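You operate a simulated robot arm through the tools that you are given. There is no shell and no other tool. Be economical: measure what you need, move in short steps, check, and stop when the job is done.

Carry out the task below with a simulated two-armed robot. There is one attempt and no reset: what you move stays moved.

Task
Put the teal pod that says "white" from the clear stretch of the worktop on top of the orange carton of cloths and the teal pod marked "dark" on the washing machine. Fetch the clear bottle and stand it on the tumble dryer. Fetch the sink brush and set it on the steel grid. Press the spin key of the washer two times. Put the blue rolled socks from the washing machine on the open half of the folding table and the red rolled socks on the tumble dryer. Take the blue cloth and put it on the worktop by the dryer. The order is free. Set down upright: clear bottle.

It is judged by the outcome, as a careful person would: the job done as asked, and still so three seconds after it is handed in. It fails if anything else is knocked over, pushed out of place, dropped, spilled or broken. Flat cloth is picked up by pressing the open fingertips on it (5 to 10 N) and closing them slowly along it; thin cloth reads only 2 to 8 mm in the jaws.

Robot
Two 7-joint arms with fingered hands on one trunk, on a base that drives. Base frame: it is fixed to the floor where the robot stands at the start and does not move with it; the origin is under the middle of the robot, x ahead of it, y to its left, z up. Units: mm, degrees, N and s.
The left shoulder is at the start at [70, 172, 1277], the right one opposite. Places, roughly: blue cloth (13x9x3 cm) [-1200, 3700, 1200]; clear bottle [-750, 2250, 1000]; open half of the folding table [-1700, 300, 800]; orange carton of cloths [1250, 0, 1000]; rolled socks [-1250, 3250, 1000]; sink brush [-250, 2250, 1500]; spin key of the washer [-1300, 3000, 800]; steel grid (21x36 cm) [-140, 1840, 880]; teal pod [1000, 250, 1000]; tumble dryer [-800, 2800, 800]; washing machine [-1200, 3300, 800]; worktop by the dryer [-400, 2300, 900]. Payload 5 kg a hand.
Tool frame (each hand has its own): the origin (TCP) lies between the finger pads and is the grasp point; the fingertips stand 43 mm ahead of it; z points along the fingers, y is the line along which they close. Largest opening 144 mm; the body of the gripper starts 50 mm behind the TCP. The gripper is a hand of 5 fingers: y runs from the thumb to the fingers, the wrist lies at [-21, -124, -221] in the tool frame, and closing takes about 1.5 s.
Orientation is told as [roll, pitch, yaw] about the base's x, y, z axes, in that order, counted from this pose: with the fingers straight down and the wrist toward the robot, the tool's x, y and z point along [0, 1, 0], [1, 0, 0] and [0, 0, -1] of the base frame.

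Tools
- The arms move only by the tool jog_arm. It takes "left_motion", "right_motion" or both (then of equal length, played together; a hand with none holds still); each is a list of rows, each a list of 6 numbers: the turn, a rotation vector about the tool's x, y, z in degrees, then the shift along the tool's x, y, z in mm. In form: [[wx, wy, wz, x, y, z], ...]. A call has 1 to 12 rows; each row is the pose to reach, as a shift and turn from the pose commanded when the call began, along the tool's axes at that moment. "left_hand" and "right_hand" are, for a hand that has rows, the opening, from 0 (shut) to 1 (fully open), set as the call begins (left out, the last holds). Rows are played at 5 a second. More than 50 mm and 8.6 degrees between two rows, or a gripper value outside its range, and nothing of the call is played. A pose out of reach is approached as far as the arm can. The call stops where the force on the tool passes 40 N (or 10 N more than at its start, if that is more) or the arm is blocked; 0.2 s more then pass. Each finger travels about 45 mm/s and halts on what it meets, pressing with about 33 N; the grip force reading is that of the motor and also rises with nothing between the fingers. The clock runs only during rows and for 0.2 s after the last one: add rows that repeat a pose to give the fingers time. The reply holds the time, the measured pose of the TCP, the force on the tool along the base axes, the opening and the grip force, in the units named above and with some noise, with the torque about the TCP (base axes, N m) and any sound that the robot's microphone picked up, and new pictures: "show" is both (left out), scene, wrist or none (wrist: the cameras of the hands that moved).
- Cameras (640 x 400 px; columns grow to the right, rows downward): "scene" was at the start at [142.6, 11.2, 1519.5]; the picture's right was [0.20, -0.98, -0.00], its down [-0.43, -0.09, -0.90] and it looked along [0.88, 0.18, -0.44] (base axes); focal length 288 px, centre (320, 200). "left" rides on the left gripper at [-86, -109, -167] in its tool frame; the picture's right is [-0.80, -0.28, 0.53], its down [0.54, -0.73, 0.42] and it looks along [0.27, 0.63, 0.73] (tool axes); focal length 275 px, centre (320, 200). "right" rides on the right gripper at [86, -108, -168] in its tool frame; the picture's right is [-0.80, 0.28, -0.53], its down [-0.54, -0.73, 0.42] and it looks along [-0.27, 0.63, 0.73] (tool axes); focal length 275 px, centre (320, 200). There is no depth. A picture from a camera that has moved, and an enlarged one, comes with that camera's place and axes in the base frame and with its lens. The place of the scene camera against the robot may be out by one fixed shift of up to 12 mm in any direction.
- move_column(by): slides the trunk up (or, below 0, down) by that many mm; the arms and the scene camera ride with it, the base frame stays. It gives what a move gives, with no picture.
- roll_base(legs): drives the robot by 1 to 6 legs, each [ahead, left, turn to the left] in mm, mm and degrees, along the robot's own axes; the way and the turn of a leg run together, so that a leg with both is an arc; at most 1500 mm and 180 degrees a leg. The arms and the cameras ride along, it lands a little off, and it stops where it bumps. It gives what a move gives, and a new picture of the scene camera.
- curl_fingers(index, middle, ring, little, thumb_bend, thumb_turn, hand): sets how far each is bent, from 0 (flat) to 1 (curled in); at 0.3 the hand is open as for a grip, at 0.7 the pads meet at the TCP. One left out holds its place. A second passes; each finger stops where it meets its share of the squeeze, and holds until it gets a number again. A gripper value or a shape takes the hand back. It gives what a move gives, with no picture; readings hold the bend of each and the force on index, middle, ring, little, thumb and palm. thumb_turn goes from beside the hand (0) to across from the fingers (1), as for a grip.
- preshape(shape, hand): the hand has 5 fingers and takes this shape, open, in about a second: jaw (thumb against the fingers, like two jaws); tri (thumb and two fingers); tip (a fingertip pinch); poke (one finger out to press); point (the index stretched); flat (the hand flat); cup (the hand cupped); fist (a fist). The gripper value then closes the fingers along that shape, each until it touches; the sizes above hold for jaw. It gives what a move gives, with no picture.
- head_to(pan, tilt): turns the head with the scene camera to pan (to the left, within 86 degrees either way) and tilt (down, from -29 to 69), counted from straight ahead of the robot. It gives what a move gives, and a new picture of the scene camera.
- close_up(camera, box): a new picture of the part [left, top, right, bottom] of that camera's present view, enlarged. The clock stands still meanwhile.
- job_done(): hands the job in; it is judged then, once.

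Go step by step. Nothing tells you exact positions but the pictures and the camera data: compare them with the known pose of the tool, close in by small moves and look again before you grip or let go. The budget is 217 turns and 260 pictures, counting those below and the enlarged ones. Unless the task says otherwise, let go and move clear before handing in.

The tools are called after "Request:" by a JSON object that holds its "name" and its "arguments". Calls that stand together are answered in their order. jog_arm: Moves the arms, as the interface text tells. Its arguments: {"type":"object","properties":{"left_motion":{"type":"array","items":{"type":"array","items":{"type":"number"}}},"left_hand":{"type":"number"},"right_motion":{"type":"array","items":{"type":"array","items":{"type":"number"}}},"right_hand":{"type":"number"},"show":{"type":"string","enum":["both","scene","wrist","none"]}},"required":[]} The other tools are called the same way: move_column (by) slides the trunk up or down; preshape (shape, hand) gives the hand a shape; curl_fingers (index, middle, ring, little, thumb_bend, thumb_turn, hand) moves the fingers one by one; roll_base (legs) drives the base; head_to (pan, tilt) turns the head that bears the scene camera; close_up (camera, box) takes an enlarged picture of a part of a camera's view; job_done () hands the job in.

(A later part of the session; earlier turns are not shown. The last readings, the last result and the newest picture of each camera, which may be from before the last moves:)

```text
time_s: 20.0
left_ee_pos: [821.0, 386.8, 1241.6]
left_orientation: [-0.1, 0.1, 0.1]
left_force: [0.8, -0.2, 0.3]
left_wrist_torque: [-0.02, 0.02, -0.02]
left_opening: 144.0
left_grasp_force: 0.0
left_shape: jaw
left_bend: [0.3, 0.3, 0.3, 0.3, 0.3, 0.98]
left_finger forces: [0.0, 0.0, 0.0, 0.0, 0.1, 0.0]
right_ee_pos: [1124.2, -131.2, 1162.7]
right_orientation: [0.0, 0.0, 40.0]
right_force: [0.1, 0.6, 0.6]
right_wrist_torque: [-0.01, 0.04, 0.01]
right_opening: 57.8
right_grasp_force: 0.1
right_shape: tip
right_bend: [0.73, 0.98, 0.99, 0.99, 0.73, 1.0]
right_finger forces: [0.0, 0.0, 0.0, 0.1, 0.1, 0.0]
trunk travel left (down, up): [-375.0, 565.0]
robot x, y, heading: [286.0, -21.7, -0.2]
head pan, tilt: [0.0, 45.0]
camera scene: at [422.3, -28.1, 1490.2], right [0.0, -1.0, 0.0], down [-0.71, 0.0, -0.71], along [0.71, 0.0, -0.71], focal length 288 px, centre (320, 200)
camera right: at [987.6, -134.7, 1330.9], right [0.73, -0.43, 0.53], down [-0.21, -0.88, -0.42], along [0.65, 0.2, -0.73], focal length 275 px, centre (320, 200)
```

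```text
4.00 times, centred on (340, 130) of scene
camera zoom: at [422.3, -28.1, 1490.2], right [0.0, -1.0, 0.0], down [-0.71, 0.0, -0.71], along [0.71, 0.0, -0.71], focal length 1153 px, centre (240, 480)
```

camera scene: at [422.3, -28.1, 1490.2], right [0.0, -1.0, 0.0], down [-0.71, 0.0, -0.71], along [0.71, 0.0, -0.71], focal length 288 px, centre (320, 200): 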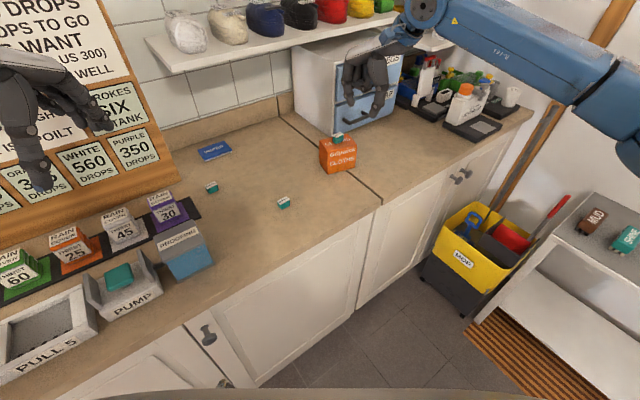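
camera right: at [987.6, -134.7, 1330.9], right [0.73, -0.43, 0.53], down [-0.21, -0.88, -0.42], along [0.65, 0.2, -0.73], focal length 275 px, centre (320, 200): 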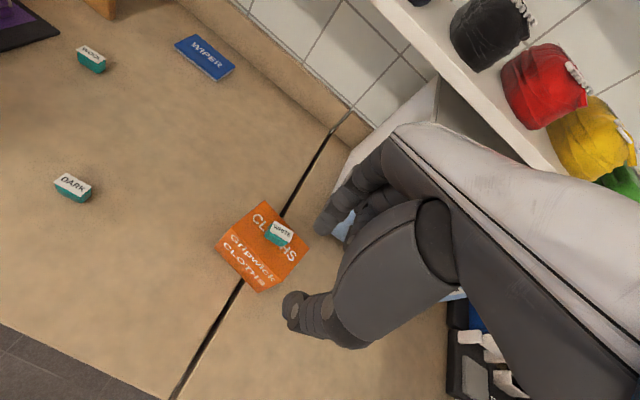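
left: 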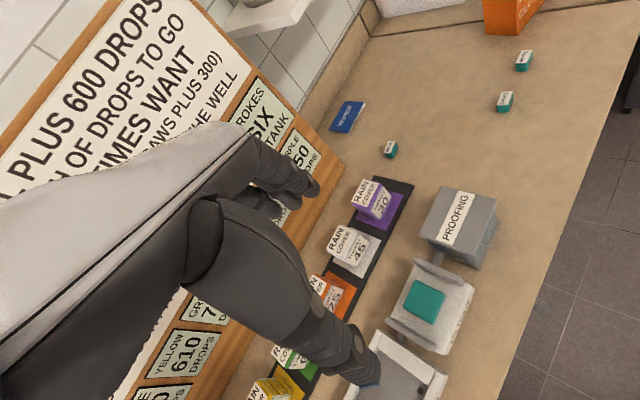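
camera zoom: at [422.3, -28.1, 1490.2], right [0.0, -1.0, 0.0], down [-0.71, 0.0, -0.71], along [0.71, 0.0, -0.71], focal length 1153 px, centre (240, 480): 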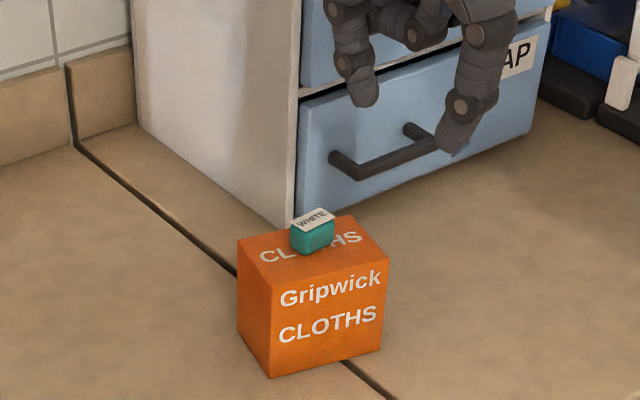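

WHITE sits well on the carton. Next I'll bring the hand over DARK at about (992, 81).

Request:
{"name": "jog_arm", "arguments": {"right_motion": [[0, 0, 0, 41, 6, 0], [0, 0, 0, 82, 11, 0], [0, 0, 0, 124, 17, 0], [0, 0, 0, 165, 23, 20], [0, 0, 0, 206, 28, 40], [0, 0, 0, 247, 34, 60], [0, 0, 0, 247, 34, 100], [0, 0, 0, 247, 34, 140], [0, 0, 0, 247, 34, 170], [0, 0, 0, 247, 34, 170]], "show": "wrist"}}

Request:
{"name": "close_up", "arguments": {"camera": "right", "box": [220, 190, 380, 350]}}

```text
time_s: 22.2
left_ee_pos: [818.7, 384.4, 1242.5]
left_orientation: [0.0, 0.0, 0.1]
left_force: [-0.2, 0.0, -0.4]
left_wrist_torque: [0.02, 0.0, 0.0]
left_opening: 143.8
left_grasp_force: 0.1
left_shape: jaw
left_bend: [0.3, 0.3, 0.3, 0.3, 0.3, 0.98]
left_finger forces: [0.0, 0.0, 0.0, 0.0, 0.0, 0.0]
right_ee_pos: [990.1, 78.2, 995.2]
right_orientation: [0.0, 0.0, 40.0]
right_force: [0.2, 0.1, -0.1]
right_wrist_torque: [0.01, 0.01, -0.02]
right_opening: 57.8
right_grasp_force: 0.1
right_shape: tip
right_bend: [0.73, 0.98, 0.99, 0.99, 0.73, 1.0]
right_finger forces: [0.0, 0.0, 0.0, 0.0, 0.0, 0.0]
trunk travel left (down, up): [-375.0, 565.0]
robot x, y, heading: [289.1, -23.6, 0.2]
head pan, tilt: [0.0, 45.0]
camera right: at [852.7, 74.4, 1163.2], right [0.73, -0.43, 0.53], down [-0.21, -0.88, -0.42], along [0.65, 0.2, -0.73], focal length 275 px, centre (320, 200)
```

right: 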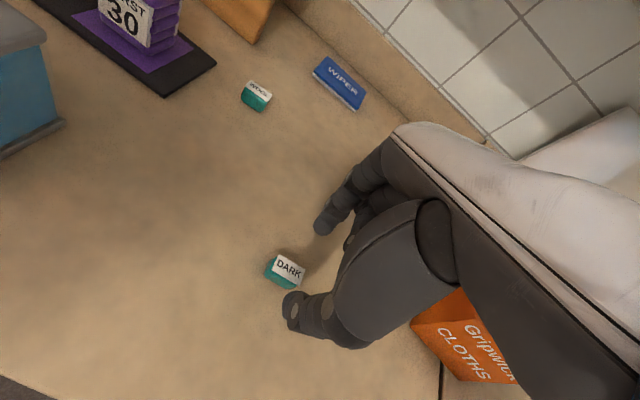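

```text
2.50 times, centred on (300, 270) of right
camera zoom: at [852.7, 74.4, 1163.2], right [0.73, -0.43, 0.53], down [-0.21, -0.88, -0.42], along [0.65, 0.2, -0.73], focal length 688 px, centre (370, 25)
```

zoom: 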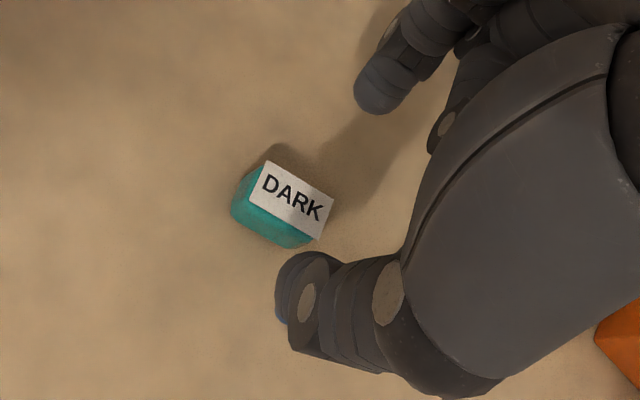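

Request:
{"name": "jog_arm", "arguments": {"right_motion": [[0, 0, 0, 3, 0, 16], [0, 0, 0, 3, 0, 32], [0, 0, 0, 3, 0, 48], [0, 0, 0, 3, 0, 48]], "right_hand": 0.35, "show": "none"}}

Request:
{"name": "jog_arm", "arguments": {"right_motion": [[0, 0, 0, 0, 0, 0], [0, 0, 0, 0, 0, 0], [0, 0, 0, 0, 0, 0], [0, 0, 0, 0, 0, 0], [0, 0, 0, 0, 0, 0], [0, 0, 0, 0, 0, 0]], "right_hand": 0, "show": "wrist"}}

```text
time_s: 23.2
left_ee_pos: [820.2, 384.9, 1243.1]
left_orientation: [-0.1, 0.0, 0.0]
left_force: [-0.6, -0.2, -1.0]
left_wrist_torque: [0.0, 0.01, -0.01]
left_opening: 143.9
left_grasp_force: 0.1
left_shape: jaw
left_bend: [0.3, 0.3, 0.3, 0.3, 0.3, 0.98]
left_finger forces: [0.0, 0.0, 0.0, 0.0, 0.0, 0.0]
right_ee_pos: [987.5, 81.9, 947.2]
right_orientation: [-0.1, 0.0, 39.9]
right_force: [-0.4, 0.1, 0.4]
right_wrist_torque: [0.01, 0.01, 0.01]
right_opening: 51.6
right_grasp_force: 0.0
right_shape: tip
right_bend: [0.73, 0.98, 0.99, 0.99, 0.73, 1.0]
right_finger forces: [0.0, 0.1, 0.0, 0.0, 0.0, 0.1]
trunk travel left (down, up): [-375.0, 565.0]
robot x, y, heading: [286.2, -24.4, -0.1]
head pan, tilt: [0.0, 45.0]
```

```text
time_s: 24.6
left_ee_pos: [820.0, 385.3, 1242.2]
left_orientation: [-0.1, 0.0, 0.0]
left_force: [-1.2, -1.3, -0.5]
left_wrist_torque: [0.01, -0.03, 0.01]
left_opening: 143.8
left_grasp_force: 0.1
left_shape: jaw
left_bend: [0.3, 0.3, 0.3, 0.3, 0.3, 0.98]
left_finger forces: [0.0, 0.0, 0.0, 0.0, 0.0, 0.0]
right_ee_pos: [987.8, 82.1, 946.6]
right_orientation: [0.0, 0.0, 40.0]
right_force: [0.2, -0.5, -0.4]
right_wrist_torque: [-0.04, 0.0, 0.0]
right_opening: 17.6
right_grasp_force: 33.2
right_shape: tip
right_bend: [0.72, 1.0, 1.0, 1.0, 0.74, 1.0]
right_finger forces: [29.6, 0.1, 0.0, 0.1, 29.6, 0.0]
trunk travel left (down, up): [-375.0, 565.0]
robot x, y, heading: [286.6, -21.9, -0.1]
head pan, tilt: [0.0, 45.0]
camera right: at [851.5, 77.2, 1115.6], right [0.73, -0.43, 0.53], down [-0.21, -0.88, -0.42], along [0.65, 0.2, -0.73], focal length 275 px, centre (320, 200)
```

right: 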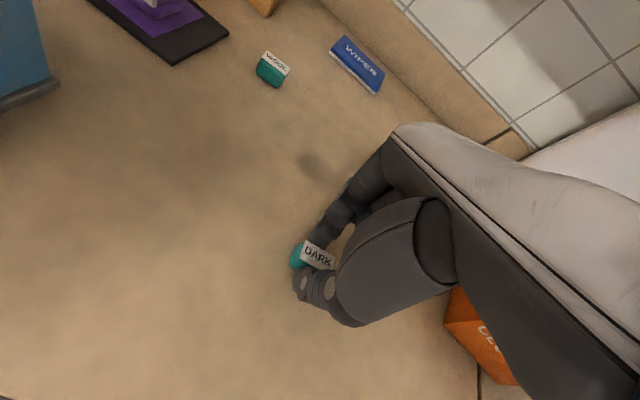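

DARK is held. I'll lift it, back away and look to the left.

Request:
{"name": "jog_arm", "arguments": {"right_motion": [[0, 0, 0, 0, 0, -45], [0, 0, 0, 0, 0, -90], [0, 0, 0, 0, 0, -135], [0, 0, 0, 0, 0, -180], [0, 0, 0, 0, 0, -220], [0, 0, 0, 0, -40, -250], [0, 0, 0, 0, -80, -270], [0, 0, 0, 0, -120, -270], [0, 0, 0, 0, -160, -270], [0, 0, 0, 0, -200, -270]], "show": "none"}}

Request:
{"name": "roll_base", "arguments": {"legs": [[-280, 0, 0]]}}

Request:
{"name": "head_to", "arguments": {"pan": 80, "tilt": 20}}

```text
time_s: 26.8
left_ee_pos: [818.7, 383.6, 1242.5]
left_orientation: [0.1, 0.0, 0.1]
left_force: [-0.8, -0.2, -0.3]
left_wrist_torque: [0.02, -0.03, -0.01]
left_opening: 143.8
left_grasp_force: 0.1
left_shape: jaw
left_bend: [0.3, 0.3, 0.3, 0.3, 0.3, 0.98]
left_finger forces: [0.1, 0.0, 0.0, 0.0, 0.1, 0.1]
right_ee_pos: [832.9, -48.4, 1217.8]
right_orientation: [0.0, -0.1, 39.9]
right_force: [0.0, -0.1, 0.4]
right_wrist_torque: [0.02, -0.03, 0.02]
right_opening: 17.2
right_grasp_force: 32.6
right_shape: tip
right_bend: [0.72, 1.0, 1.0, 1.0, 0.74, 1.0]
right_finger forces: [29.5, 0.0, 0.0, 0.1, 29.5, 0.0]
trunk travel left (down, up): [-375.0, 565.0]
robot x, y, heading: [289.2, -20.1, -0.0]
head pan, tilt: [0.0, 45.0]
```

```text
time_s: 28.8
left_ee_pos: [541.2, 384.4, 1241.8]
left_orientation: [0.1, 0.1, -0.2]
left_force: [-0.3, -0.4, 0.0]
left_wrist_torque: [-0.04, 0.04, -0.01]
left_opening: 143.8
left_grasp_force: 0.0
left_shape: jaw
left_bend: [0.3, 0.3, 0.3, 0.3, 0.3, 0.98]
left_finger forces: [0.0, 0.0, 0.0, 0.0, 0.0, 0.1]
right_ee_pos: [556.3, -47.2, 1216.6]
right_orientation: [0.1, 0.0, 39.8]
right_force: [0.2, -0.1, 0.1]
right_wrist_torque: [-0.02, 0.02, 0.01]
right_opening: 17.0
right_grasp_force: 33.2
right_shape: tip
right_bend: [0.72, 1.0, 1.0, 1.0, 0.74, 1.0]
right_finger forces: [29.5, 0.0, 0.0, 0.1, 29.5, 0.1]
trunk travel left (down, up): [-375.0, 565.0]
robot x, y, heading: [7.6, -23.5, -0.1]
head pan, tilt: [0.0, 45.0]
camera scene: at [142.2, -29.7, 1490.3], right [0.0, -1.0, 0.0], down [-0.71, 0.0, -0.71], along [0.71, 0.0, -0.71], focal length 288 px, centre (320, 200)
```

scene: 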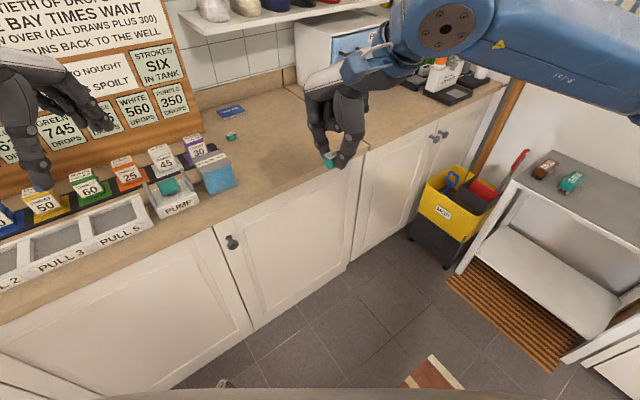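

```text
time_s: 30.3
left_ee_pos: [542.0, 383.0, 1243.1]
left_orientation: [0.0, 0.0, -0.1]
left_force: [-0.1, -0.3, -0.1]
left_wrist_torque: [-0.03, 0.0, 0.02]
left_opening: 143.9
left_grasp_force: 0.0
left_shape: jaw
left_bend: [0.3, 0.3, 0.3, 0.3, 0.3, 0.98]
left_finger forces: [0.0, 0.1, 0.1, 0.0, 0.0, 0.1]
right_ee_pos: [556.0, -48.6, 1217.8]
right_orientation: [0.0, -0.1, 39.8]
right_force: [0.9, 0.1, -0.4]
right_wrist_torque: [0.01, 0.01, -0.01]
right_opening: 17.1
right_grasp_force: 32.9
right_shape: tip
right_bend: [0.72, 1.0, 1.0, 1.0, 0.74, 1.0]
right_finger forces: [29.5, 0.0, 0.0, 0.1, 29.5, 0.0]
trunk travel left (down, up): [-375.0, 565.0]
robot x, y, heading: [6.6, -26.0, -0.2]
head pan, tilt: [80.0, 20.0]
camera scene: at [76.9, 62.1, 1529.1], right [0.98, -0.18, 0.0], down [-0.06, -0.34, -0.94], along [0.17, 0.92, -0.34], focal length 288 px, centre (320, 200)
```

scene: 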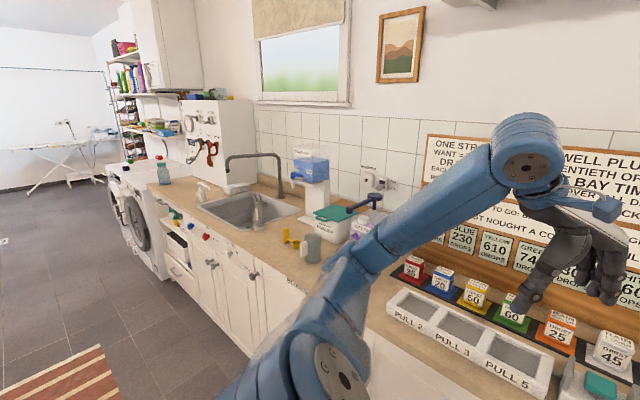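

The room is turned about 38° relative to my frame: the counter, sink, dryer and washer run along one wall to my left. I'll back off, turn to face that wall, then sidestep left in parts.

Request:
{"name": "roll_base", "arguments": {"legs": [[-150, 0, 0], [0, 0, 38], [0, 1200, 0]]}}

Request:
{"name": "head_to", "arguments": {"pan": 35, "tilt": 20}}

```text
time_s: 39.1
left_ee_pos: [-718.7, 1568.1, 1242.3]
left_orientation: [0.1, -0.1, 38.5]
left_force: [-0.3, 0.0, 0.6]
left_wrist_torque: [0.01, -0.04, 0.01]
left_opening: 144.0
left_grasp_force: 0.0
left_shape: jaw
left_bend: [0.3, 0.3, 0.3, 0.3, 0.3, 0.98]
left_finger forces: [0.0, 0.0, 0.0, 0.1, 0.0, 0.1]
right_ee_pos: [-439.0, 1240.1, 1218.3]
right_orientation: [0.0, -0.1, 78.4]
right_force: [-0.7, 0.1, 0.3]
right_wrist_torque: [-0.01, -0.01, -0.01]
right_opening: 17.3
right_grasp_force: 32.8
right_shape: tip
right_bend: [0.72, 1.0, 1.0, 1.0, 0.74, 1.0]
right_finger forces: [29.3, 0.0, 0.0, 0.0, 29.3, 0.0]
trunk travel left (down, up): [-375.0, 565.0]
robot x, y, heading: [-885.2, 914.3, 38.4]
head pan, tilt: [80.0, 20.0]
camera scene: at [-885.2, 1024.1, 1529.1], right [0.88, 0.48, 0.0], down [0.16, -0.3, -0.94], along [-0.45, 0.83, -0.34], focal length 288 px, centre (320, 200)
```

scene: 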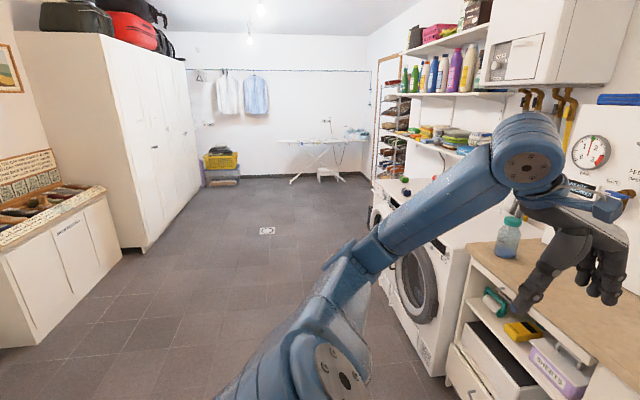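

```text
time_s: 40.3
left_ee_pos: [-718.6, 1568.7, 1241.5]
left_orientation: [0.0, 0.0, 38.5]
left_force: [0.3, 0.0, -0.4]
left_wrist_torque: [0.01, 0.03, -0.01]
left_opening: 143.7
left_grasp_force: 0.1
left_shape: jaw
left_bend: [0.3, 0.3, 0.3, 0.3, 0.3, 0.98]
left_finger forces: [0.0, 0.0, 0.1, 0.1, 0.0, 0.0]
right_ee_pos: [-437.5, 1239.1, 1218.1]
right_orientation: [0.1, -0.1, 78.5]
right_force: [-0.1, -0.2, 0.5]
right_wrist_torque: [0.03, -0.01, 0.02]
right_opening: 17.5
right_grasp_force: 32.9
right_shape: tip
right_bend: [0.72, 1.0, 1.0, 1.0, 0.74, 1.0]
right_finger forces: [29.3, 0.1, 0.0, 0.0, 29.4, 0.1]
trunk travel left (down, up): [-375.0, 565.0]
robot x, y, heading: [-881.5, 919.7, 38.5]
head pan, tilt: [35.0, 20.0]
camera scene: at [-814.5, 1031.6, 1529.1], right [0.96, -0.28, 0.0], down [-0.1, -0.33, -0.94], along [0.27, 0.9, -0.34], focal length 288 px, centre (320, 200)
```

scene: 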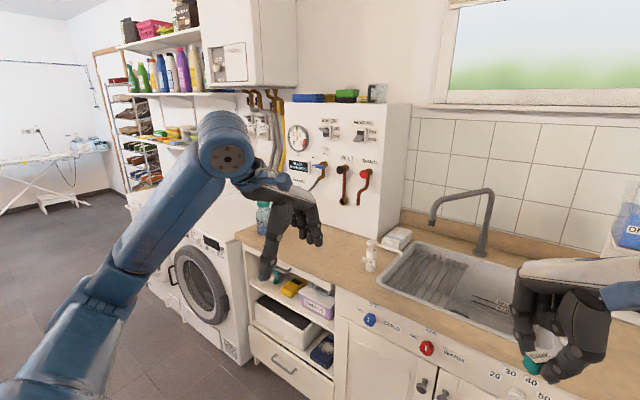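

Request:
{"name": "roll_base", "arguments": {"legs": [[0, 1300, 0]]}}

Request:
{"name": "head_to", "arguments": {"pan": 30, "tilt": 30}}

Request:
{"name": "head_to", "arguments": {"pan": -30, "tilt": 25}}

```text
time_s: 46.9
left_ee_pos: [-1535.4, 2596.7, 1241.9]
left_orientation: [0.0, 0.0, 38.4]
left_force: [-0.5, 0.2, 1.4]
left_wrist_torque: [0.02, 0.01, -0.01]
left_opening: 143.9
left_grasp_force: 0.0
left_shape: jaw
left_bend: [0.3, 0.3, 0.3, 0.3, 0.3, 0.98]
left_finger forces: [0.0, 0.0, 0.0, 0.1, 0.0, 0.1]
right_ee_pos: [-1254.8, 2267.9, 1217.1]
right_orientation: [0.0, -0.1, 78.5]
right_force: [0.4, -0.1, 0.3]
right_wrist_torque: [-0.04, 0.02, -0.02]
right_opening: 17.3
right_grasp_force: 32.7
right_shape: tip
right_bend: [0.72, 1.0, 1.0, 1.0, 0.74, 1.0]
right_finger forces: [29.3, 0.0, 0.0, 0.0, 29.3, 0.0]
trunk travel left (down, up): [-375.0, 565.0]
robot x, y, heading: [-1699.2, 1946.6, 38.5]
head pan, tilt: [35.0, 20.0]
camera scene: at [-1630.6, 2059.1, 1529.1], right [0.96, -0.28, 0.0], down [-0.1, -0.33, -0.94], along [0.27, 0.9, -0.34], focal length 288 px, centre (320, 200)
```

scene: 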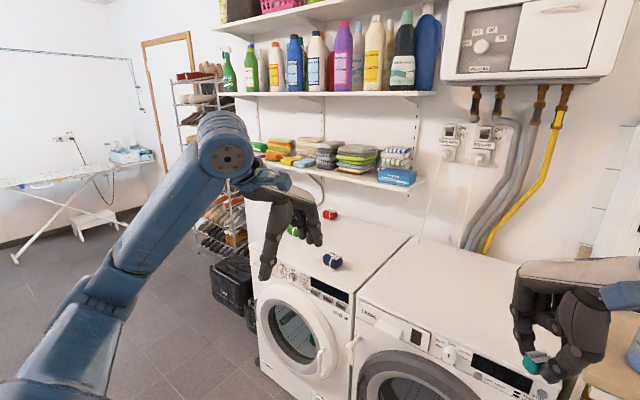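

```text
time_s: 47.6
left_ee_pos: [-1536.3, 2595.2, 1242.5]
left_orientation: [0.0, 0.0, 38.4]
left_force: [-0.4, -0.1, 0.7]
left_wrist_torque: [0.02, -0.04, 0.04]
left_opening: 144.0
left_grasp_force: 0.0
left_shape: jaw
left_bend: [0.3, 0.3, 0.3, 0.3, 0.3, 0.98]
left_finger forces: [0.1, 0.1, 0.1, 0.1, 0.0, 0.0]
right_ee_pos: [-1256.4, 2268.1, 1217.6]
right_orientation: [-0.1, 0.0, 78.6]
right_force: [-0.1, -0.4, -0.4]
right_wrist_torque: [0.01, -0.01, -0.01]
right_opening: 17.4
right_grasp_force: 32.5
right_shape: tip
right_bend: [0.72, 1.0, 1.0, 1.0, 0.74, 1.0]
right_finger forces: [29.3, 0.0, 0.0, 0.1, 29.2, 0.0]
trunk travel left (down, up): [-375.0, 565.0]
robot x, y, heading: [-1699.5, 1945.2, 38.4]
head pan, tilt: [30.0, 30.0]
camera scene: at [-1624.1, 2054.3, 1513.1], right [0.93, -0.37, 0.0], down [-0.18, -0.47, -0.87], along [0.32, 0.81, -0.5], focal length 288 px, centre (320, 200)
```

scene: 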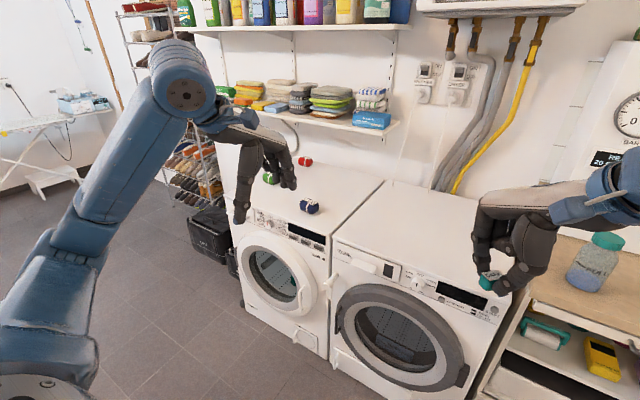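

```text
time_s: 48.9
left_ee_pos: [-1535.5, 2595.1, 1242.8]
left_orientation: [0.0, 0.0, 38.5]
left_force: [0.2, -0.2, -0.2]
left_wrist_torque: [0.02, 0.0, -0.01]
left_opening: 144.1
left_grasp_force: 0.0
left_shape: jaw
left_bend: [0.3, 0.3, 0.3, 0.3, 0.3, 0.98]
left_finger forces: [0.1, 0.0, 0.0, 0.0, 0.0, 0.1]
right_ee_pos: [-1254.5, 2268.0, 1216.1]
right_orientation: [0.0, 0.0, 78.5]
right_force: [0.7, -0.5, -0.3]
right_wrist_torque: [0.04, 0.04, -0.01]
right_opening: 17.0
right_grasp_force: 33.3
right_shape: tip
right_bend: [0.72, 1.0, 1.0, 1.0, 0.74, 1.0]
right_finger forces: [29.3, 0.0, 0.0, 0.0, 29.3, 0.1]
trunk travel left (down, up): [-375.0, 565.0]
robot x, y, heading: [-1693.5, 1948.0, 38.5]
head pan, tilt: [-30.0, 25.0]
camera scene: at [-1566.0, 1983.6, 1521.0], right [0.15, -0.99, 0.0], down [-0.42, -0.06, -0.91], along [0.9, 0.13, -0.42], focal length 288 px, centre (320, 200)
```

scene: 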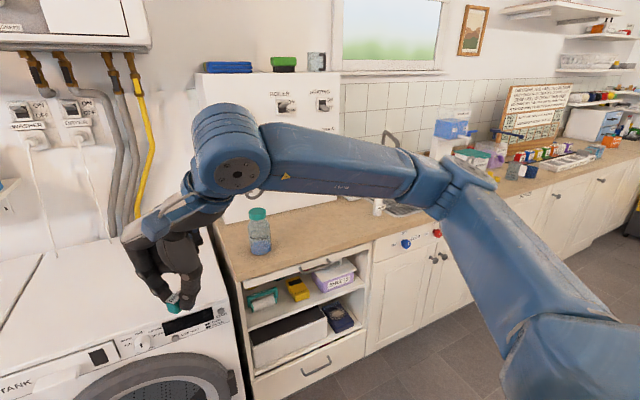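

The washer (left, with socks) and dryer (right) are in view. I'll move up to the washer and look at its top.

Request:
{"name": "roll_base", "arguments": {"legs": [[0, 560, 0], [300, 0, 0]]}}

Request:
{"name": "head_to", "arguments": {"pan": 5, "tilt": 45}}

```text
time_s: 53.7
left_ee_pos: [-1650.1, 3216.3, 1242.7]
left_orientation: [0.0, 0.0, 38.7]
left_force: [-0.2, 0.1, -0.9]
left_wrist_torque: [-0.01, -0.01, -0.01]
left_opening: 144.1
left_grasp_force: 0.1
left_shape: jaw
left_bend: [0.3, 0.3, 0.3, 0.3, 0.3, 0.98]
left_finger forces: [0.0, 0.0, 0.1, 0.0, 0.0, 0.0]
right_ee_pos: [-1368.3, 2889.2, 1218.1]
right_orientation: [0.0, 0.1, 78.6]
right_force: [-0.1, 0.3, -0.5]
right_wrist_torque: [-0.01, -0.04, 0.0]
right_opening: 17.3
right_grasp_force: 33.0
right_shape: tip
right_bend: [0.72, 1.0, 1.0, 1.0, 0.74, 1.0]
right_finger forces: [29.3, 0.1, 0.1, 0.1, 29.3, 0.0]
trunk travel left (down, up): [-375.0, 565.0]
robot x, y, heading: [-1813.6, 2565.4, 38.5]
head pan, tilt: [-30.0, 25.0]
camera scene: at [-1678.6, 2603.0, 1521.1], right [0.15, -0.99, 0.0], down [-0.42, -0.06, -0.91], along [0.9, 0.14, -0.42], focal length 288 px, centre (320, 200)
```

scene: 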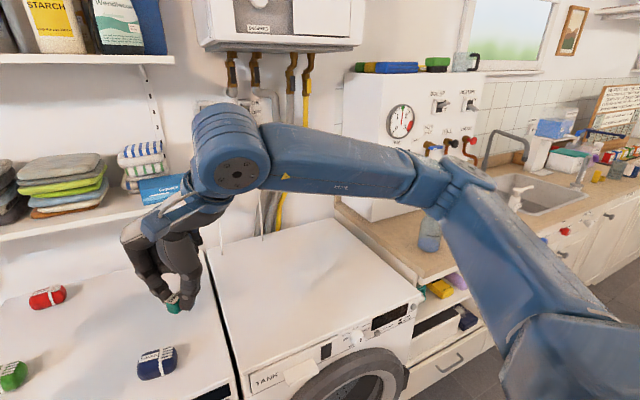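

```text
time_s: 54.7
left_ee_pos: [-1650.0, 3216.0, 1242.9]
left_orientation: [0.1, -0.1, 38.7]
left_force: [0.4, -0.2, 0.0]
left_wrist_torque: [0.04, -0.01, -0.01]
left_opening: 144.0
left_grasp_force: 0.1
left_shape: jaw
left_bend: [0.3, 0.3, 0.3, 0.3, 0.3, 0.98]
left_finger forces: [0.0, 0.1, 0.0, 0.0, 0.0, 0.1]
right_ee_pos: [-1368.1, 2887.8, 1217.0]
right_orientation: [0.0, -0.1, 78.8]
right_force: [-0.6, -0.3, -1.1]
right_wrist_torque: [0.0, -0.01, 0.03]
right_opening: 17.4
right_grasp_force: 33.2
right_shape: tip
right_bend: [0.72, 1.0, 1.0, 1.0, 0.74, 1.0]
right_finger forces: [29.3, 0.0, 0.1, 0.1, 29.3, 0.0]
trunk travel left (down, up): [-375.0, 565.0]
robot x, y, heading: [-1806.9, 2566.6, 38.7]
head pan, tilt: [5.0, 45.0]
camera scene: at [-1710.7, 2645.4, 1490.5], right [0.69, -0.72, 0.0], down [-0.51, -0.49, -0.71], along [0.51, 0.49, -0.71], focal length 288 px, centre (320, 200)
```

scene: 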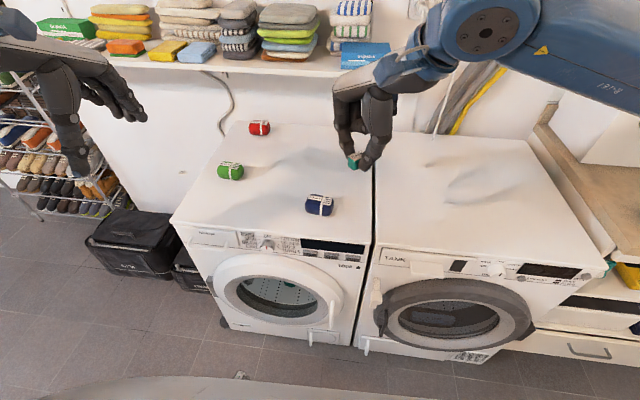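

I'll step 120 mm closer, lower the trunk 70 mm, and take DARK over the back right part of the washer top while squaring the hand.

Request:
{"name": "roll_base", "arguments": {"legs": [[120, 0, 0]]}}

Request:
{"name": "move_column", "arguments": {"by": -70}}

Request:
{"name": "jog_arm", "arguments": {"right_motion": [[0, 0, 5, -21, 30, 0], [0, 0, 10, -42, 60, 0], [0, 0, 15, -63, 90, 0], [0, 0, 20, -84, 120, 10], [0, 0, 25, -104, 150, 20], [0, 0, 30, -125, 180, 30], [0, 0, 35, -146, 210, 40], [0, 0, 40, -160, 230, 60], [0, 0, 40, -160, 230, 60]], "show": "both"}}

```text
time_s: 56.0
left_ee_pos: [-1555.8, 3290.6, 1242.5]
left_orientation: [0.0, 0.0, 38.7]
left_force: [-0.9, -0.2, 0.5]
left_wrist_torque: [0.02, 0.0, 0.0]
left_opening: 144.1
left_grasp_force: 0.1
left_shape: jaw
left_bend: [0.3, 0.3, 0.3, 0.3, 0.3, 0.98]
left_finger forces: [0.1, 0.1, 0.0, 0.0, 0.1, 0.1]
right_ee_pos: [-1275.8, 2962.9, 1217.7]
right_orientation: [0.0, 0.0, 78.7]
right_force: [-0.3, -0.1, -0.4]
right_wrist_torque: [-0.01, 0.01, 0.02]
right_opening: 17.3
right_grasp_force: 33.3
right_shape: tip
right_bend: [0.72, 1.0, 1.0, 1.0, 0.74, 1.0]
right_finger forces: [29.3, 0.1, 0.0, 0.1, 29.3, 0.0]
trunk travel left (down, up): [-375.0, 565.0]
robot x, y, heading: [-1717.0, 2638.3, 38.7]
head pan, tilt: [5.0, 45.0]
camera scene: at [-1617.3, 2720.2, 1490.6], right [0.69, -0.72, 0.0], down [-0.51, -0.49, -0.71], along [0.51, 0.49, -0.71], focal length 288 px, centre (320, 200)
```

scene: 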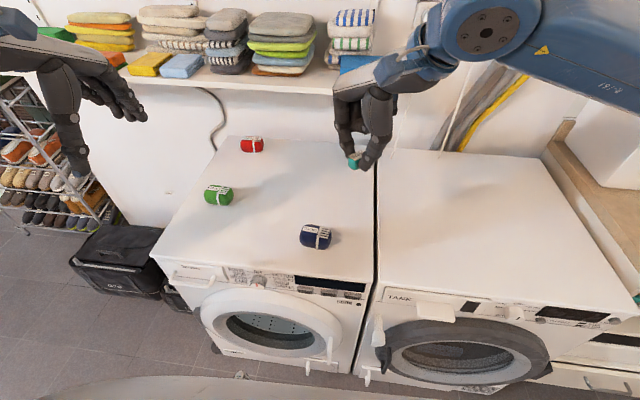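

```text
time_s: 57.0
left_ee_pos: [-1556.8, 3290.0, 1172.9]
left_orientation: [0.0, -0.1, 38.6]
left_force: [0.2, 0.6, 0.2]
left_wrist_torque: [0.05, 0.0, -0.02]
left_opening: 143.8
left_grasp_force: 0.2
left_shape: jaw
left_bend: [0.3, 0.3, 0.3, 0.3, 0.3, 0.98]
left_finger forces: [0.0, 0.0, 0.0, 0.0, 0.1, 0.0]
right_ee_pos: [-1274.9, 2964.1, 1148.0]
right_orientation: [0.1, 0.0, 78.8]
right_force: [0.3, 0.2, -0.9]
right_wrist_torque: [0.0, 0.01, 0.01]
right_opening: 17.5
right_grasp_force: 33.1
right_shape: tip
right_bend: [0.72, 1.0, 1.0, 1.0, 0.74, 1.0]
right_finger forces: [29.3, 0.1, 0.0, 0.1, 29.4, 0.1]
trunk travel left (down, up): [-305.0, 635.0]
robot x, y, heading: [-1718.9, 2637.4, 38.4]
head pan, tilt: [5.0, 45.0]
```

```text
time_s: 59.0
left_ee_pos: [-1556.6, 3289.7, 1174.0]
left_orientation: [0.1, 0.0, 38.8]
left_force: [0.1, 0.4, 0.2]
left_wrist_torque: [0.07, -0.03, 0.01]
left_opening: 143.9
left_grasp_force: 0.0
left_shape: jaw
left_bend: [0.3, 0.3, 0.3, 0.3, 0.3, 0.98]
left_finger forces: [0.0, 0.1, 0.0, 0.1, 0.1, 0.0]
right_ee_pos: [-1074.2, 3157.3, 1086.7]
right_orientation: [0.0, -0.2, 38.7]
right_force: [0.1, -0.7, -0.7]
right_wrist_torque: [0.04, 0.01, -0.03]
right_opening: 17.3
right_grasp_force: 33.0
right_shape: tip
right_bend: [0.72, 1.0, 1.0, 1.0, 0.74, 1.0]
right_finger forces: [29.4, 0.1, 0.1, 0.1, 29.5, 0.0]
trunk travel left (down, up): [-305.0, 635.0]
robot x, y, heading: [-1716.8, 2640.5, 38.8]
head pan, tilt: [5.0, 45.0]
camera scene: at [-1617.1, 2719.9, 1420.5], right [0.69, -0.72, 0.0], down [-0.51, -0.49, -0.71], along [0.51, 0.49, -0.71], focal length 288 px, centre (320, 200)
camera right: at [-1211.2, 3155.7, 1255.1], right [0.72, -0.45, 0.53], down [-0.23, -0.88, -0.42], along [0.66, 0.18, -0.73], focal length 275 px, centre (320, 200)
```

scene: 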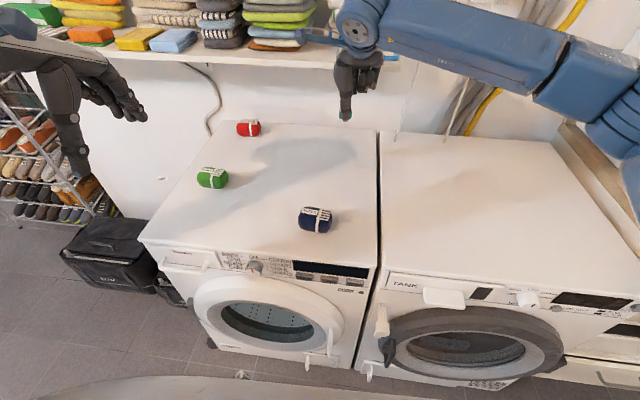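
right: 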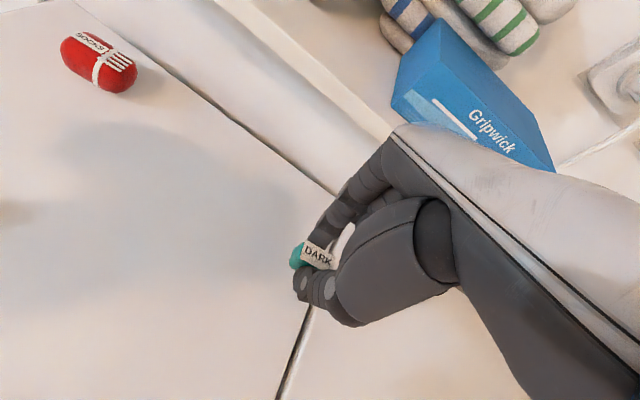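

Request:
{"name": "jog_arm", "arguments": {"right_motion": [[0, 0, 0, 0, -40, 0], [0, 0, 0, 0, -70, 20], [0, 0, 0, 0, -70, 55], [0, 0, 0, 0, -70, 90], [0, 0, 0, 0, -70, 125], [0, 0, 0, 0, -70, 125]], "show": "both"}}

Request:
{"name": "close_up", "arguments": {"camera": "scene", "box": [240, 90, 400, 190]}}

```text
time_s: 60.4
left_ee_pos: [-1556.8, 3290.2, 1172.8]
left_orientation: [0.0, 0.0, 38.8]
left_force: [0.2, -0.2, 0.6]
left_wrist_torque: [0.05, -0.01, 0.0]
left_opening: 144.0
left_grasp_force: 0.1
left_shape: jaw
left_bend: [0.3, 0.3, 0.3, 0.3, 0.3, 0.98]
left_finger forces: [0.1, 0.1, 0.0, 0.0, 0.1, 0.0]
right_ee_pos: [-1127.7, 3114.8, 962.3]
right_orientation: [0.0, -0.1, 38.7]
right_force: [0.3, 0.0, -0.2]
right_wrist_torque: [-0.03, 0.0, 0.0]
right_opening: 17.1
right_grasp_force: 32.9
right_shape: tip
right_bend: [0.72, 1.0, 1.0, 1.0, 0.74, 1.0]
right_finger forces: [29.3, 0.0, 0.0, 0.0, 29.3, 0.0]
trunk travel left (down, up): [-305.0, 635.0]
robot x, y, heading: [-1718.7, 2639.0, 38.7]
head pan, tilt: [5.0, 45.0]
camera scene: at [-1617.2, 2720.5, 1420.5], right [0.69, -0.72, 0.0], down [-0.51, -0.49, -0.71], along [0.51, 0.49, -0.71], focal length 288 px, centre (320, 200)
camera right: at [-1266.2, 3113.0, 1129.9], right [0.72, -0.44, 0.53], down [-0.23, -0.88, -0.42], along [0.66, 0.18, -0.73], focal length 275 px, centre (320, 200)
```

scene: 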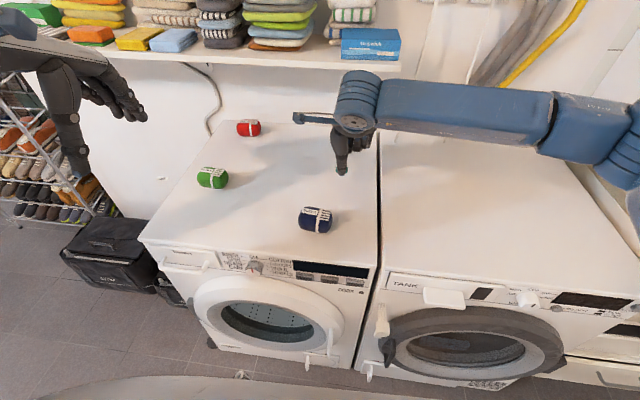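
right: 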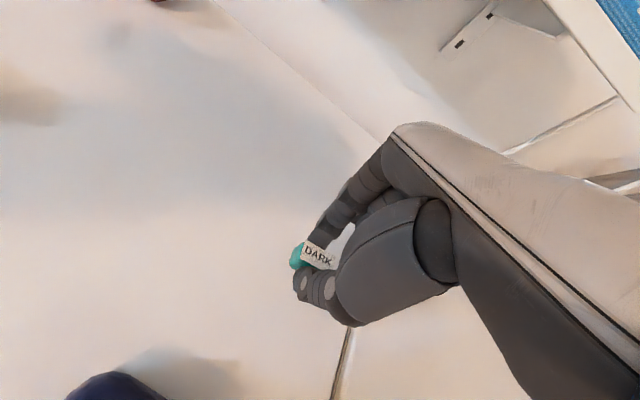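

```text
4.00 times, centred on (320, 140) of scene
camera zoom: at [-1617.2, 2720.5, 1420.5], right [0.69, -0.72, 0.0], down [-0.51, -0.49, -0.71], along [0.51, 0.49, -0.71], focal length 1153 px, centre (320, 440)
```

zoom: 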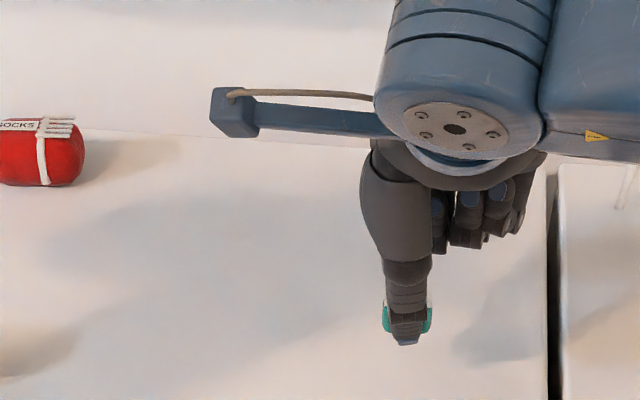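

Request:
{"name": "jog_arm", "arguments": {"right_motion": [[0, 0, 0, 0, 0, 10], [0, 0, 0, 0, 0, 20], [0, 0, 0, 0, 0, 30], [0, 0, 0, 0, 0, 40], [0, 0, 0, 0, 0, 40]], "show": "wrist"}}

Request:
{"name": "close_up", "arguments": {"camera": "scene", "box": [290, 120, 390, 190]}}

```text
time_s: 61.6
left_ee_pos: [-1556.6, 3291.4, 1172.4]
left_orientation: [0.1, 0.0, 38.7]
left_force: [0.0, 0.2, -0.9]
left_wrist_torque: [0.02, 0.02, 0.0]
left_opening: 143.9
left_grasp_force: 0.0
left_shape: jaw
left_bend: [0.3, 0.3, 0.3, 0.3, 0.3, 0.98]
left_finger forces: [0.0, 0.0, 0.0, 0.0, 0.1, 0.0]
right_ee_pos: [-1127.2, 3114.6, 922.1]
right_orientation: [0.0, 0.0, 38.7]
right_force: [-0.1, -0.7, -1.2]
right_wrist_torque: [0.01, 0.02, -0.02]
right_opening: 17.3
right_grasp_force: 33.2
right_shape: tip
right_bend: [0.72, 1.0, 1.0, 1.0, 0.74, 1.0]
right_finger forces: [29.3, 0.0, 0.0, 0.0, 29.2, 0.0]
trunk travel left (down, up): [-305.0, 635.0]
robot x, y, heading: [-1718.2, 2637.3, 38.7]
head pan, tilt: [5.0, 45.0]
camera right: at [-1265.1, 3113.2, 1090.5], right [0.72, -0.44, 0.53], down [-0.23, -0.88, -0.42], along [0.66, 0.18, -0.73], focal length 275 px, centre (320, 200)
```

right: 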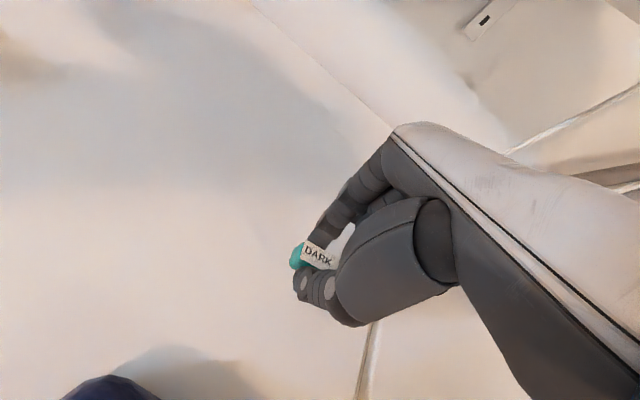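

```text
5.71 times, centred on (340, 155) of scene
camera zoom: at [-1617.0, 2720.7, 1420.4], right [0.69, -0.72, 0.0], down [-0.51, -0.49, -0.71], along [0.51, 0.49, -0.71], focal length 1648 px, centre (206, 457)
```

zoom: 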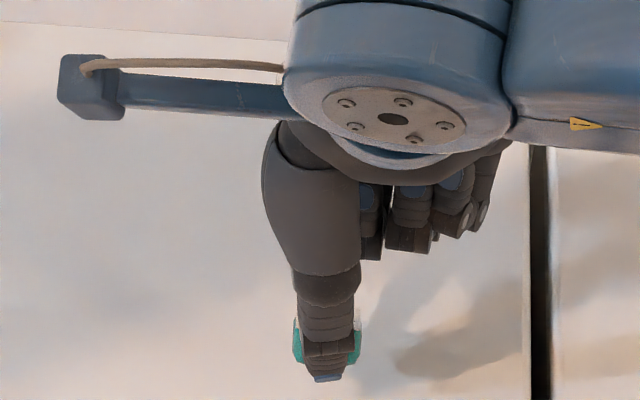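

Shadows show there is still a small gap. I'll descend in fine steps.

Request:
{"name": "jog_arm", "arguments": {"right_motion": [[0, 0, 0, 0, 0, 4], [0, 0, 0, 0, 0, 8], [0, 0, 0, 0, 0, 12], [0, 0, 0, 0, 0, 15], [0, 0, 0, 0, 0, 18]], "show": "none"}}

Request:
{"name": "jog_arm", "arguments": {"right_motion": [[0, 0, 0, 0, 0, 2], [0, 0, 0, 0, 0, 4], [0, 0, 0, 0, 0, 4]], "show": "none"}}

```text
time_s: 62.8
left_ee_pos: [-1555.8, 3292.1, 1172.6]
left_orientation: [0.1, 0.0, 38.7]
left_force: [0.0, -0.9, -0.5]
left_wrist_torque: [0.01, 0.0, 0.01]
left_opening: 144.0
left_grasp_force: 0.0
left_shape: jaw
left_bend: [0.3, 0.3, 0.3, 0.3, 0.3, 0.98]
left_finger forces: [0.0, 0.0, 0.1, 0.1, 0.0, 0.0]
right_ee_pos: [-1126.8, 3114.2, 904.7]
right_orientation: [0.0, 0.0, 38.7]
right_force: [1.0, 0.1, -0.7]
right_wrist_torque: [0.0, 0.01, -0.01]
right_opening: 17.1
right_grasp_force: 32.4
right_shape: tip
right_bend: [0.72, 1.0, 1.0, 1.0, 0.74, 1.0]
right_finger forces: [29.3, 0.1, 0.1, 0.0, 29.3, 0.0]
trunk travel left (down, up): [-305.0, 635.0]
robot x, y, heading: [-1720.5, 2643.2, 38.8]
head pan, tilt: [5.0, 45.0]
```

```text
time_s: 63.6
left_ee_pos: [-1556.4, 3291.1, 1174.1]
left_orientation: [0.0, -0.1, 38.7]
left_force: [1.1, 0.1, 0.3]
left_wrist_torque: [0.02, 0.0, -0.01]
left_opening: 143.7
left_grasp_force: 0.1
left_shape: jaw
left_bend: [0.3, 0.3, 0.3, 0.3, 0.3, 0.98]
left_finger forces: [0.0, 0.0, 0.0, 0.0, 0.2, 0.0]
right_ee_pos: [-1127.2, 3113.9, 900.0]
right_orientation: [0.0, 0.0, 38.7]
right_force: [0.1, 0.2, -0.7]
right_wrist_torque: [0.0, 0.0, -0.01]
right_opening: 17.4
right_grasp_force: 32.9
right_shape: tip
right_bend: [0.72, 1.0, 1.0, 1.0, 0.74, 1.0]
right_finger forces: [29.4, 0.0, 0.1, 0.1, 29.3, 0.0]
trunk travel left (down, up): [-305.0, 635.0]
robot x, y, heading: [-1713.1, 2641.8, 38.9]
head pan, tilt: [5.0, 45.0]
```

Request:
{"name": "jog_arm", "arguments": {"right_motion": [[0, 0, 0, 0, 0, 1.5], [0, 0, 0, 0, 0, 3], [0, 0, 0, 0, 0, 3], [0, 0, 0, 0, 0, 3]], "show": "none"}}

Request:
{"name": "close_up", "arguments": {"camera": "scene", "box": [290, 130, 390, 200]}}

```text
time_s: 64.6
left_ee_pos: [-1556.1, 3291.9, 1172.8]
left_orientation: [0.0, 0.1, 38.7]
left_force: [0.0, 0.4, 0.4]
left_wrist_torque: [0.05, -0.01, -0.03]
left_opening: 144.1
left_grasp_force: 0.1
left_shape: jaw
left_bend: [0.3, 0.3, 0.3, 0.3, 0.3, 0.98]
left_finger forces: [0.0, 0.1, 0.0, 0.1, 0.0, 0.0]
right_ee_pos: [-1127.4, 3114.5, 897.5]
right_orientation: [0.0, 0.0, 38.8]
right_force: [0.0, -0.5, -0.6]
right_wrist_torque: [-0.02, 0.0, 0.02]
right_opening: 17.3
right_grasp_force: 33.1
right_shape: tip
right_bend: [0.72, 1.0, 1.0, 1.0, 0.74, 1.0]
right_finger forces: [29.3, 0.1, 0.1, 0.0, 29.3, 0.0]
trunk travel left (down, up): [-305.0, 635.0]
robot x, y, heading: [-1711.9, 2638.7, 38.2]
head pan, tilt: [5.0, 45.0]
```

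```text
5.71 times, centred on (340, 165) of scene
camera zoom: at [-1616.8, 2720.7, 1420.4], right [0.69, -0.72, 0.0], down [-0.51, -0.49, -0.71], along [0.51, 0.49, -0.71], focal length 1648 px, centre (206, 400)
```

zoom: 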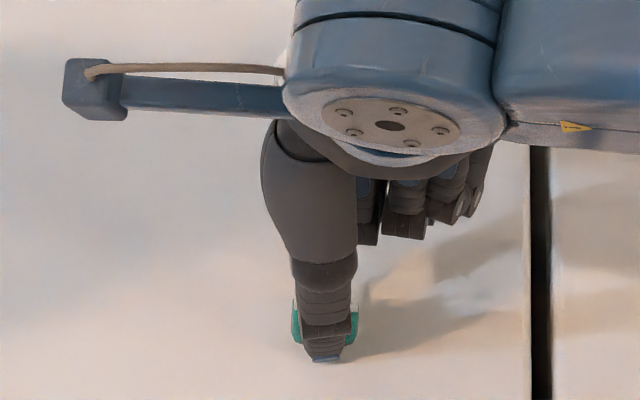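

Request:
{"name": "jog_arm", "arguments": {"right_motion": [[0, 0, 0, 0, 0, 2], [0, 0, 0, 0, 0, 4], [0, 0, 0, 0, 0, 4]], "show": "none"}}

Request:
{"name": "jog_arm", "arguments": {"right_motion": [[0, 0, 0, 0, 0, 1.5], [0, 0, 0, 0, 0, 3], [0, 0, 0, 0, 0, 3]], "show": "none"}}

```text
time_s: 65.4
left_ee_pos: [-1558.2, 3290.7, 1174.2]
left_orientation: [-0.1, 0.1, 38.7]
left_force: [-0.1, 0.2, -0.1]
left_wrist_torque: [0.02, -0.02, 0.0]
left_opening: 143.7
left_grasp_force: 0.1
left_shape: jaw
left_bend: [0.3, 0.3, 0.3, 0.3, 0.3, 0.98]
left_finger forces: [0.0, 0.1, 0.0, 0.0, 0.1, 0.0]
right_ee_pos: [-1127.4, 3114.4, 895.9]
right_orientation: [0.1, -0.3, 38.8]
right_force: [1.0, 0.0, 17.6]
right_wrist_torque: [0.09, -0.1, -0.01]
right_opening: 18.0
right_grasp_force: 32.9
right_shape: tip
right_bend: [0.72, 1.0, 1.0, 1.0, 0.74, 1.0]
right_finger forces: [33.5, 0.0, 0.0, 0.0, 32.8, 0.0]
trunk travel left (down, up): [-305.0, 635.0]
robot x, y, heading: [-1719.8, 2637.8, 38.8]
head pan, tilt: [5.0, 45.0]
```

```text
time_s: 66.2
left_ee_pos: [-1559.5, 3289.9, 1174.5]
left_orientation: [0.0, -0.1, 38.7]
left_force: [0.0, 0.3, -0.1]
left_wrist_torque: [-0.04, 0.0, 0.01]
left_opening: 143.7
left_grasp_force: 0.2
left_shape: jaw
left_bend: [0.3, 0.3, 0.3, 0.3, 0.3, 0.98]
left_finger forces: [0.1, 0.0, 0.1, 0.0, 0.0, 0.0]
right_ee_pos: [-1128.6, 3115.1, 895.5]
right_orientation: [0.0, -0.3, 38.7]
right_force: [3.0, 1.6, 39.4]
right_wrist_torque: [0.17, -0.29, -0.04]
right_opening: 19.1
right_grasp_force: 32.6
right_shape: tip
right_bend: [0.72, 1.0, 1.0, 1.0, 0.74, 1.0]
right_finger forces: [40.2, 0.0, 0.1, 0.0, 36.0, 0.0]
trunk travel left (down, up): [-305.0, 635.0]
robot x, y, heading: [-1717.0, 2636.6, 38.5]
head pan, tilt: [5.0, 45.0]
```

On the washer top (z about 849). I'll ease off, open, rise.

Request:
{"name": "jog_arm", "arguments": {"right_motion": [[0, 0, 0, 0, 0, -3], [0, 0, 0, 0, 0, -6], [0, 0, 0, 0, 0, -6]], "show": "none"}}

Request:
{"name": "jog_arm", "arguments": {"right_motion": [[0, 0, 0, 0, 0, 0], [0, 0, 0, 0, 0, 0], [0, 0, 0, 0, 0, 0], [0, 0, 0, 0, 0, -10], [0, 0, 0, 0, 0, -40], [0, 0, 0, 0, 0, -80], [0, 0, 0, 0, -40, -100], [0, 0, 0, 0, -90, -100], [0, 0, 0, 0, -130, -110], [0, 0, 0, 0, -130, -110]], "right_hand": 0.4, "show": "both"}}

```text
time_s: 67.0
left_ee_pos: [-1557.4, 3291.5, 1171.9]
left_orientation: [0.0, -0.1, 38.7]
left_force: [0.4, -0.2, 0.3]
left_wrist_torque: [-0.01, 0.01, 0.0]
left_opening: 144.0
left_grasp_force: 0.1
left_shape: jaw
left_bend: [0.3, 0.3, 0.3, 0.3, 0.3, 0.98]
left_finger forces: [0.0, 0.0, 0.0, 0.1, 0.0, 0.0]
right_ee_pos: [-1129.0, 3114.0, 895.8]
right_orientation: [-0.1, 0.1, 38.7]
right_force: [3.9, 3.4, 17.1]
right_wrist_torque: [0.24, -0.27, 0.02]
right_opening: 18.5
right_grasp_force: 33.0
right_shape: tip
right_bend: [0.72, 1.0, 1.0, 1.0, 0.74, 1.0]
right_finger forces: [37.4, 0.1, 0.0, 0.1, 32.2, 0.1]
trunk travel left (down, up): [-305.0, 635.0]
robot x, y, heading: [-1718.7, 2640.7, 38.8]
head pan, tilt: [5.0, 45.0]
```

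```text
time_s: 69.2
left_ee_pos: [-1555.3, 3291.6, 1172.4]
left_orientation: [0.0, 0.1, 38.7]
left_force: [0.0, 0.8, -0.5]
left_wrist_torque: [0.0, 0.03, 0.01]
left_opening: 143.9
left_grasp_force: 0.1
left_shape: jaw
left_bend: [0.3, 0.3, 0.3, 0.3, 0.3, 0.98]
left_finger forces: [0.0, 0.0, 0.0, 0.0, 0.0, 0.0]
right_ee_pos: [-1229.4, 3032.5, 1007.1]
right_orientation: [0.0, 0.1, 38.7]
right_force: [0.4, 0.7, 0.6]
right_wrist_torque: [-0.03, 0.02, 0.02]
right_opening: 57.4
right_grasp_force: 0.1
right_shape: tip
right_bend: [0.73, 0.98, 0.99, 0.99, 0.73, 1.0]
right_finger forces: [0.0, 0.1, 0.1, 0.0, 0.0, 0.0]
trunk travel left (down, up): [-305.0, 635.0]
robot x, y, heading: [-1717.3, 2643.5, 38.9]
head pan, tilt: [5.0, 45.0]
camera scene: at [-1616.2, 2721.1, 1420.3], right [0.69, -0.72, 0.0], down [-0.51, -0.49, -0.71], along [0.51, 0.49, -0.71], focal length 288 px, centre (320, 200)
camera right: at [-1366.8, 3031.9, 1174.9], right [0.72, -0.44, 0.53], down [-0.23, -0.88, -0.42], along [0.66, 0.18, -0.73], focal length 275 px, centre (320, 200)
```

scene: 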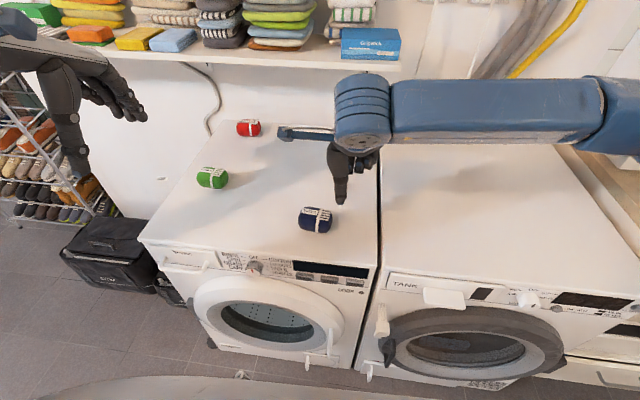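
right: 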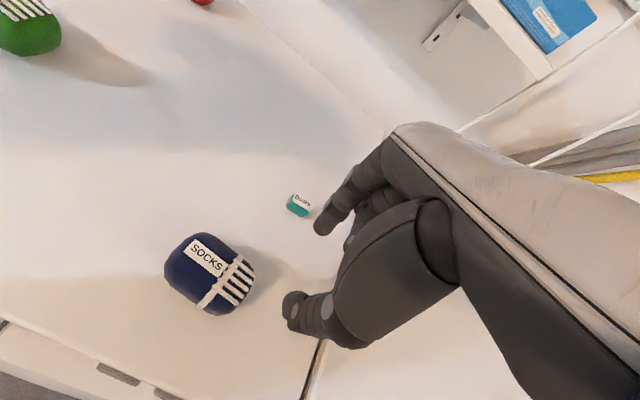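

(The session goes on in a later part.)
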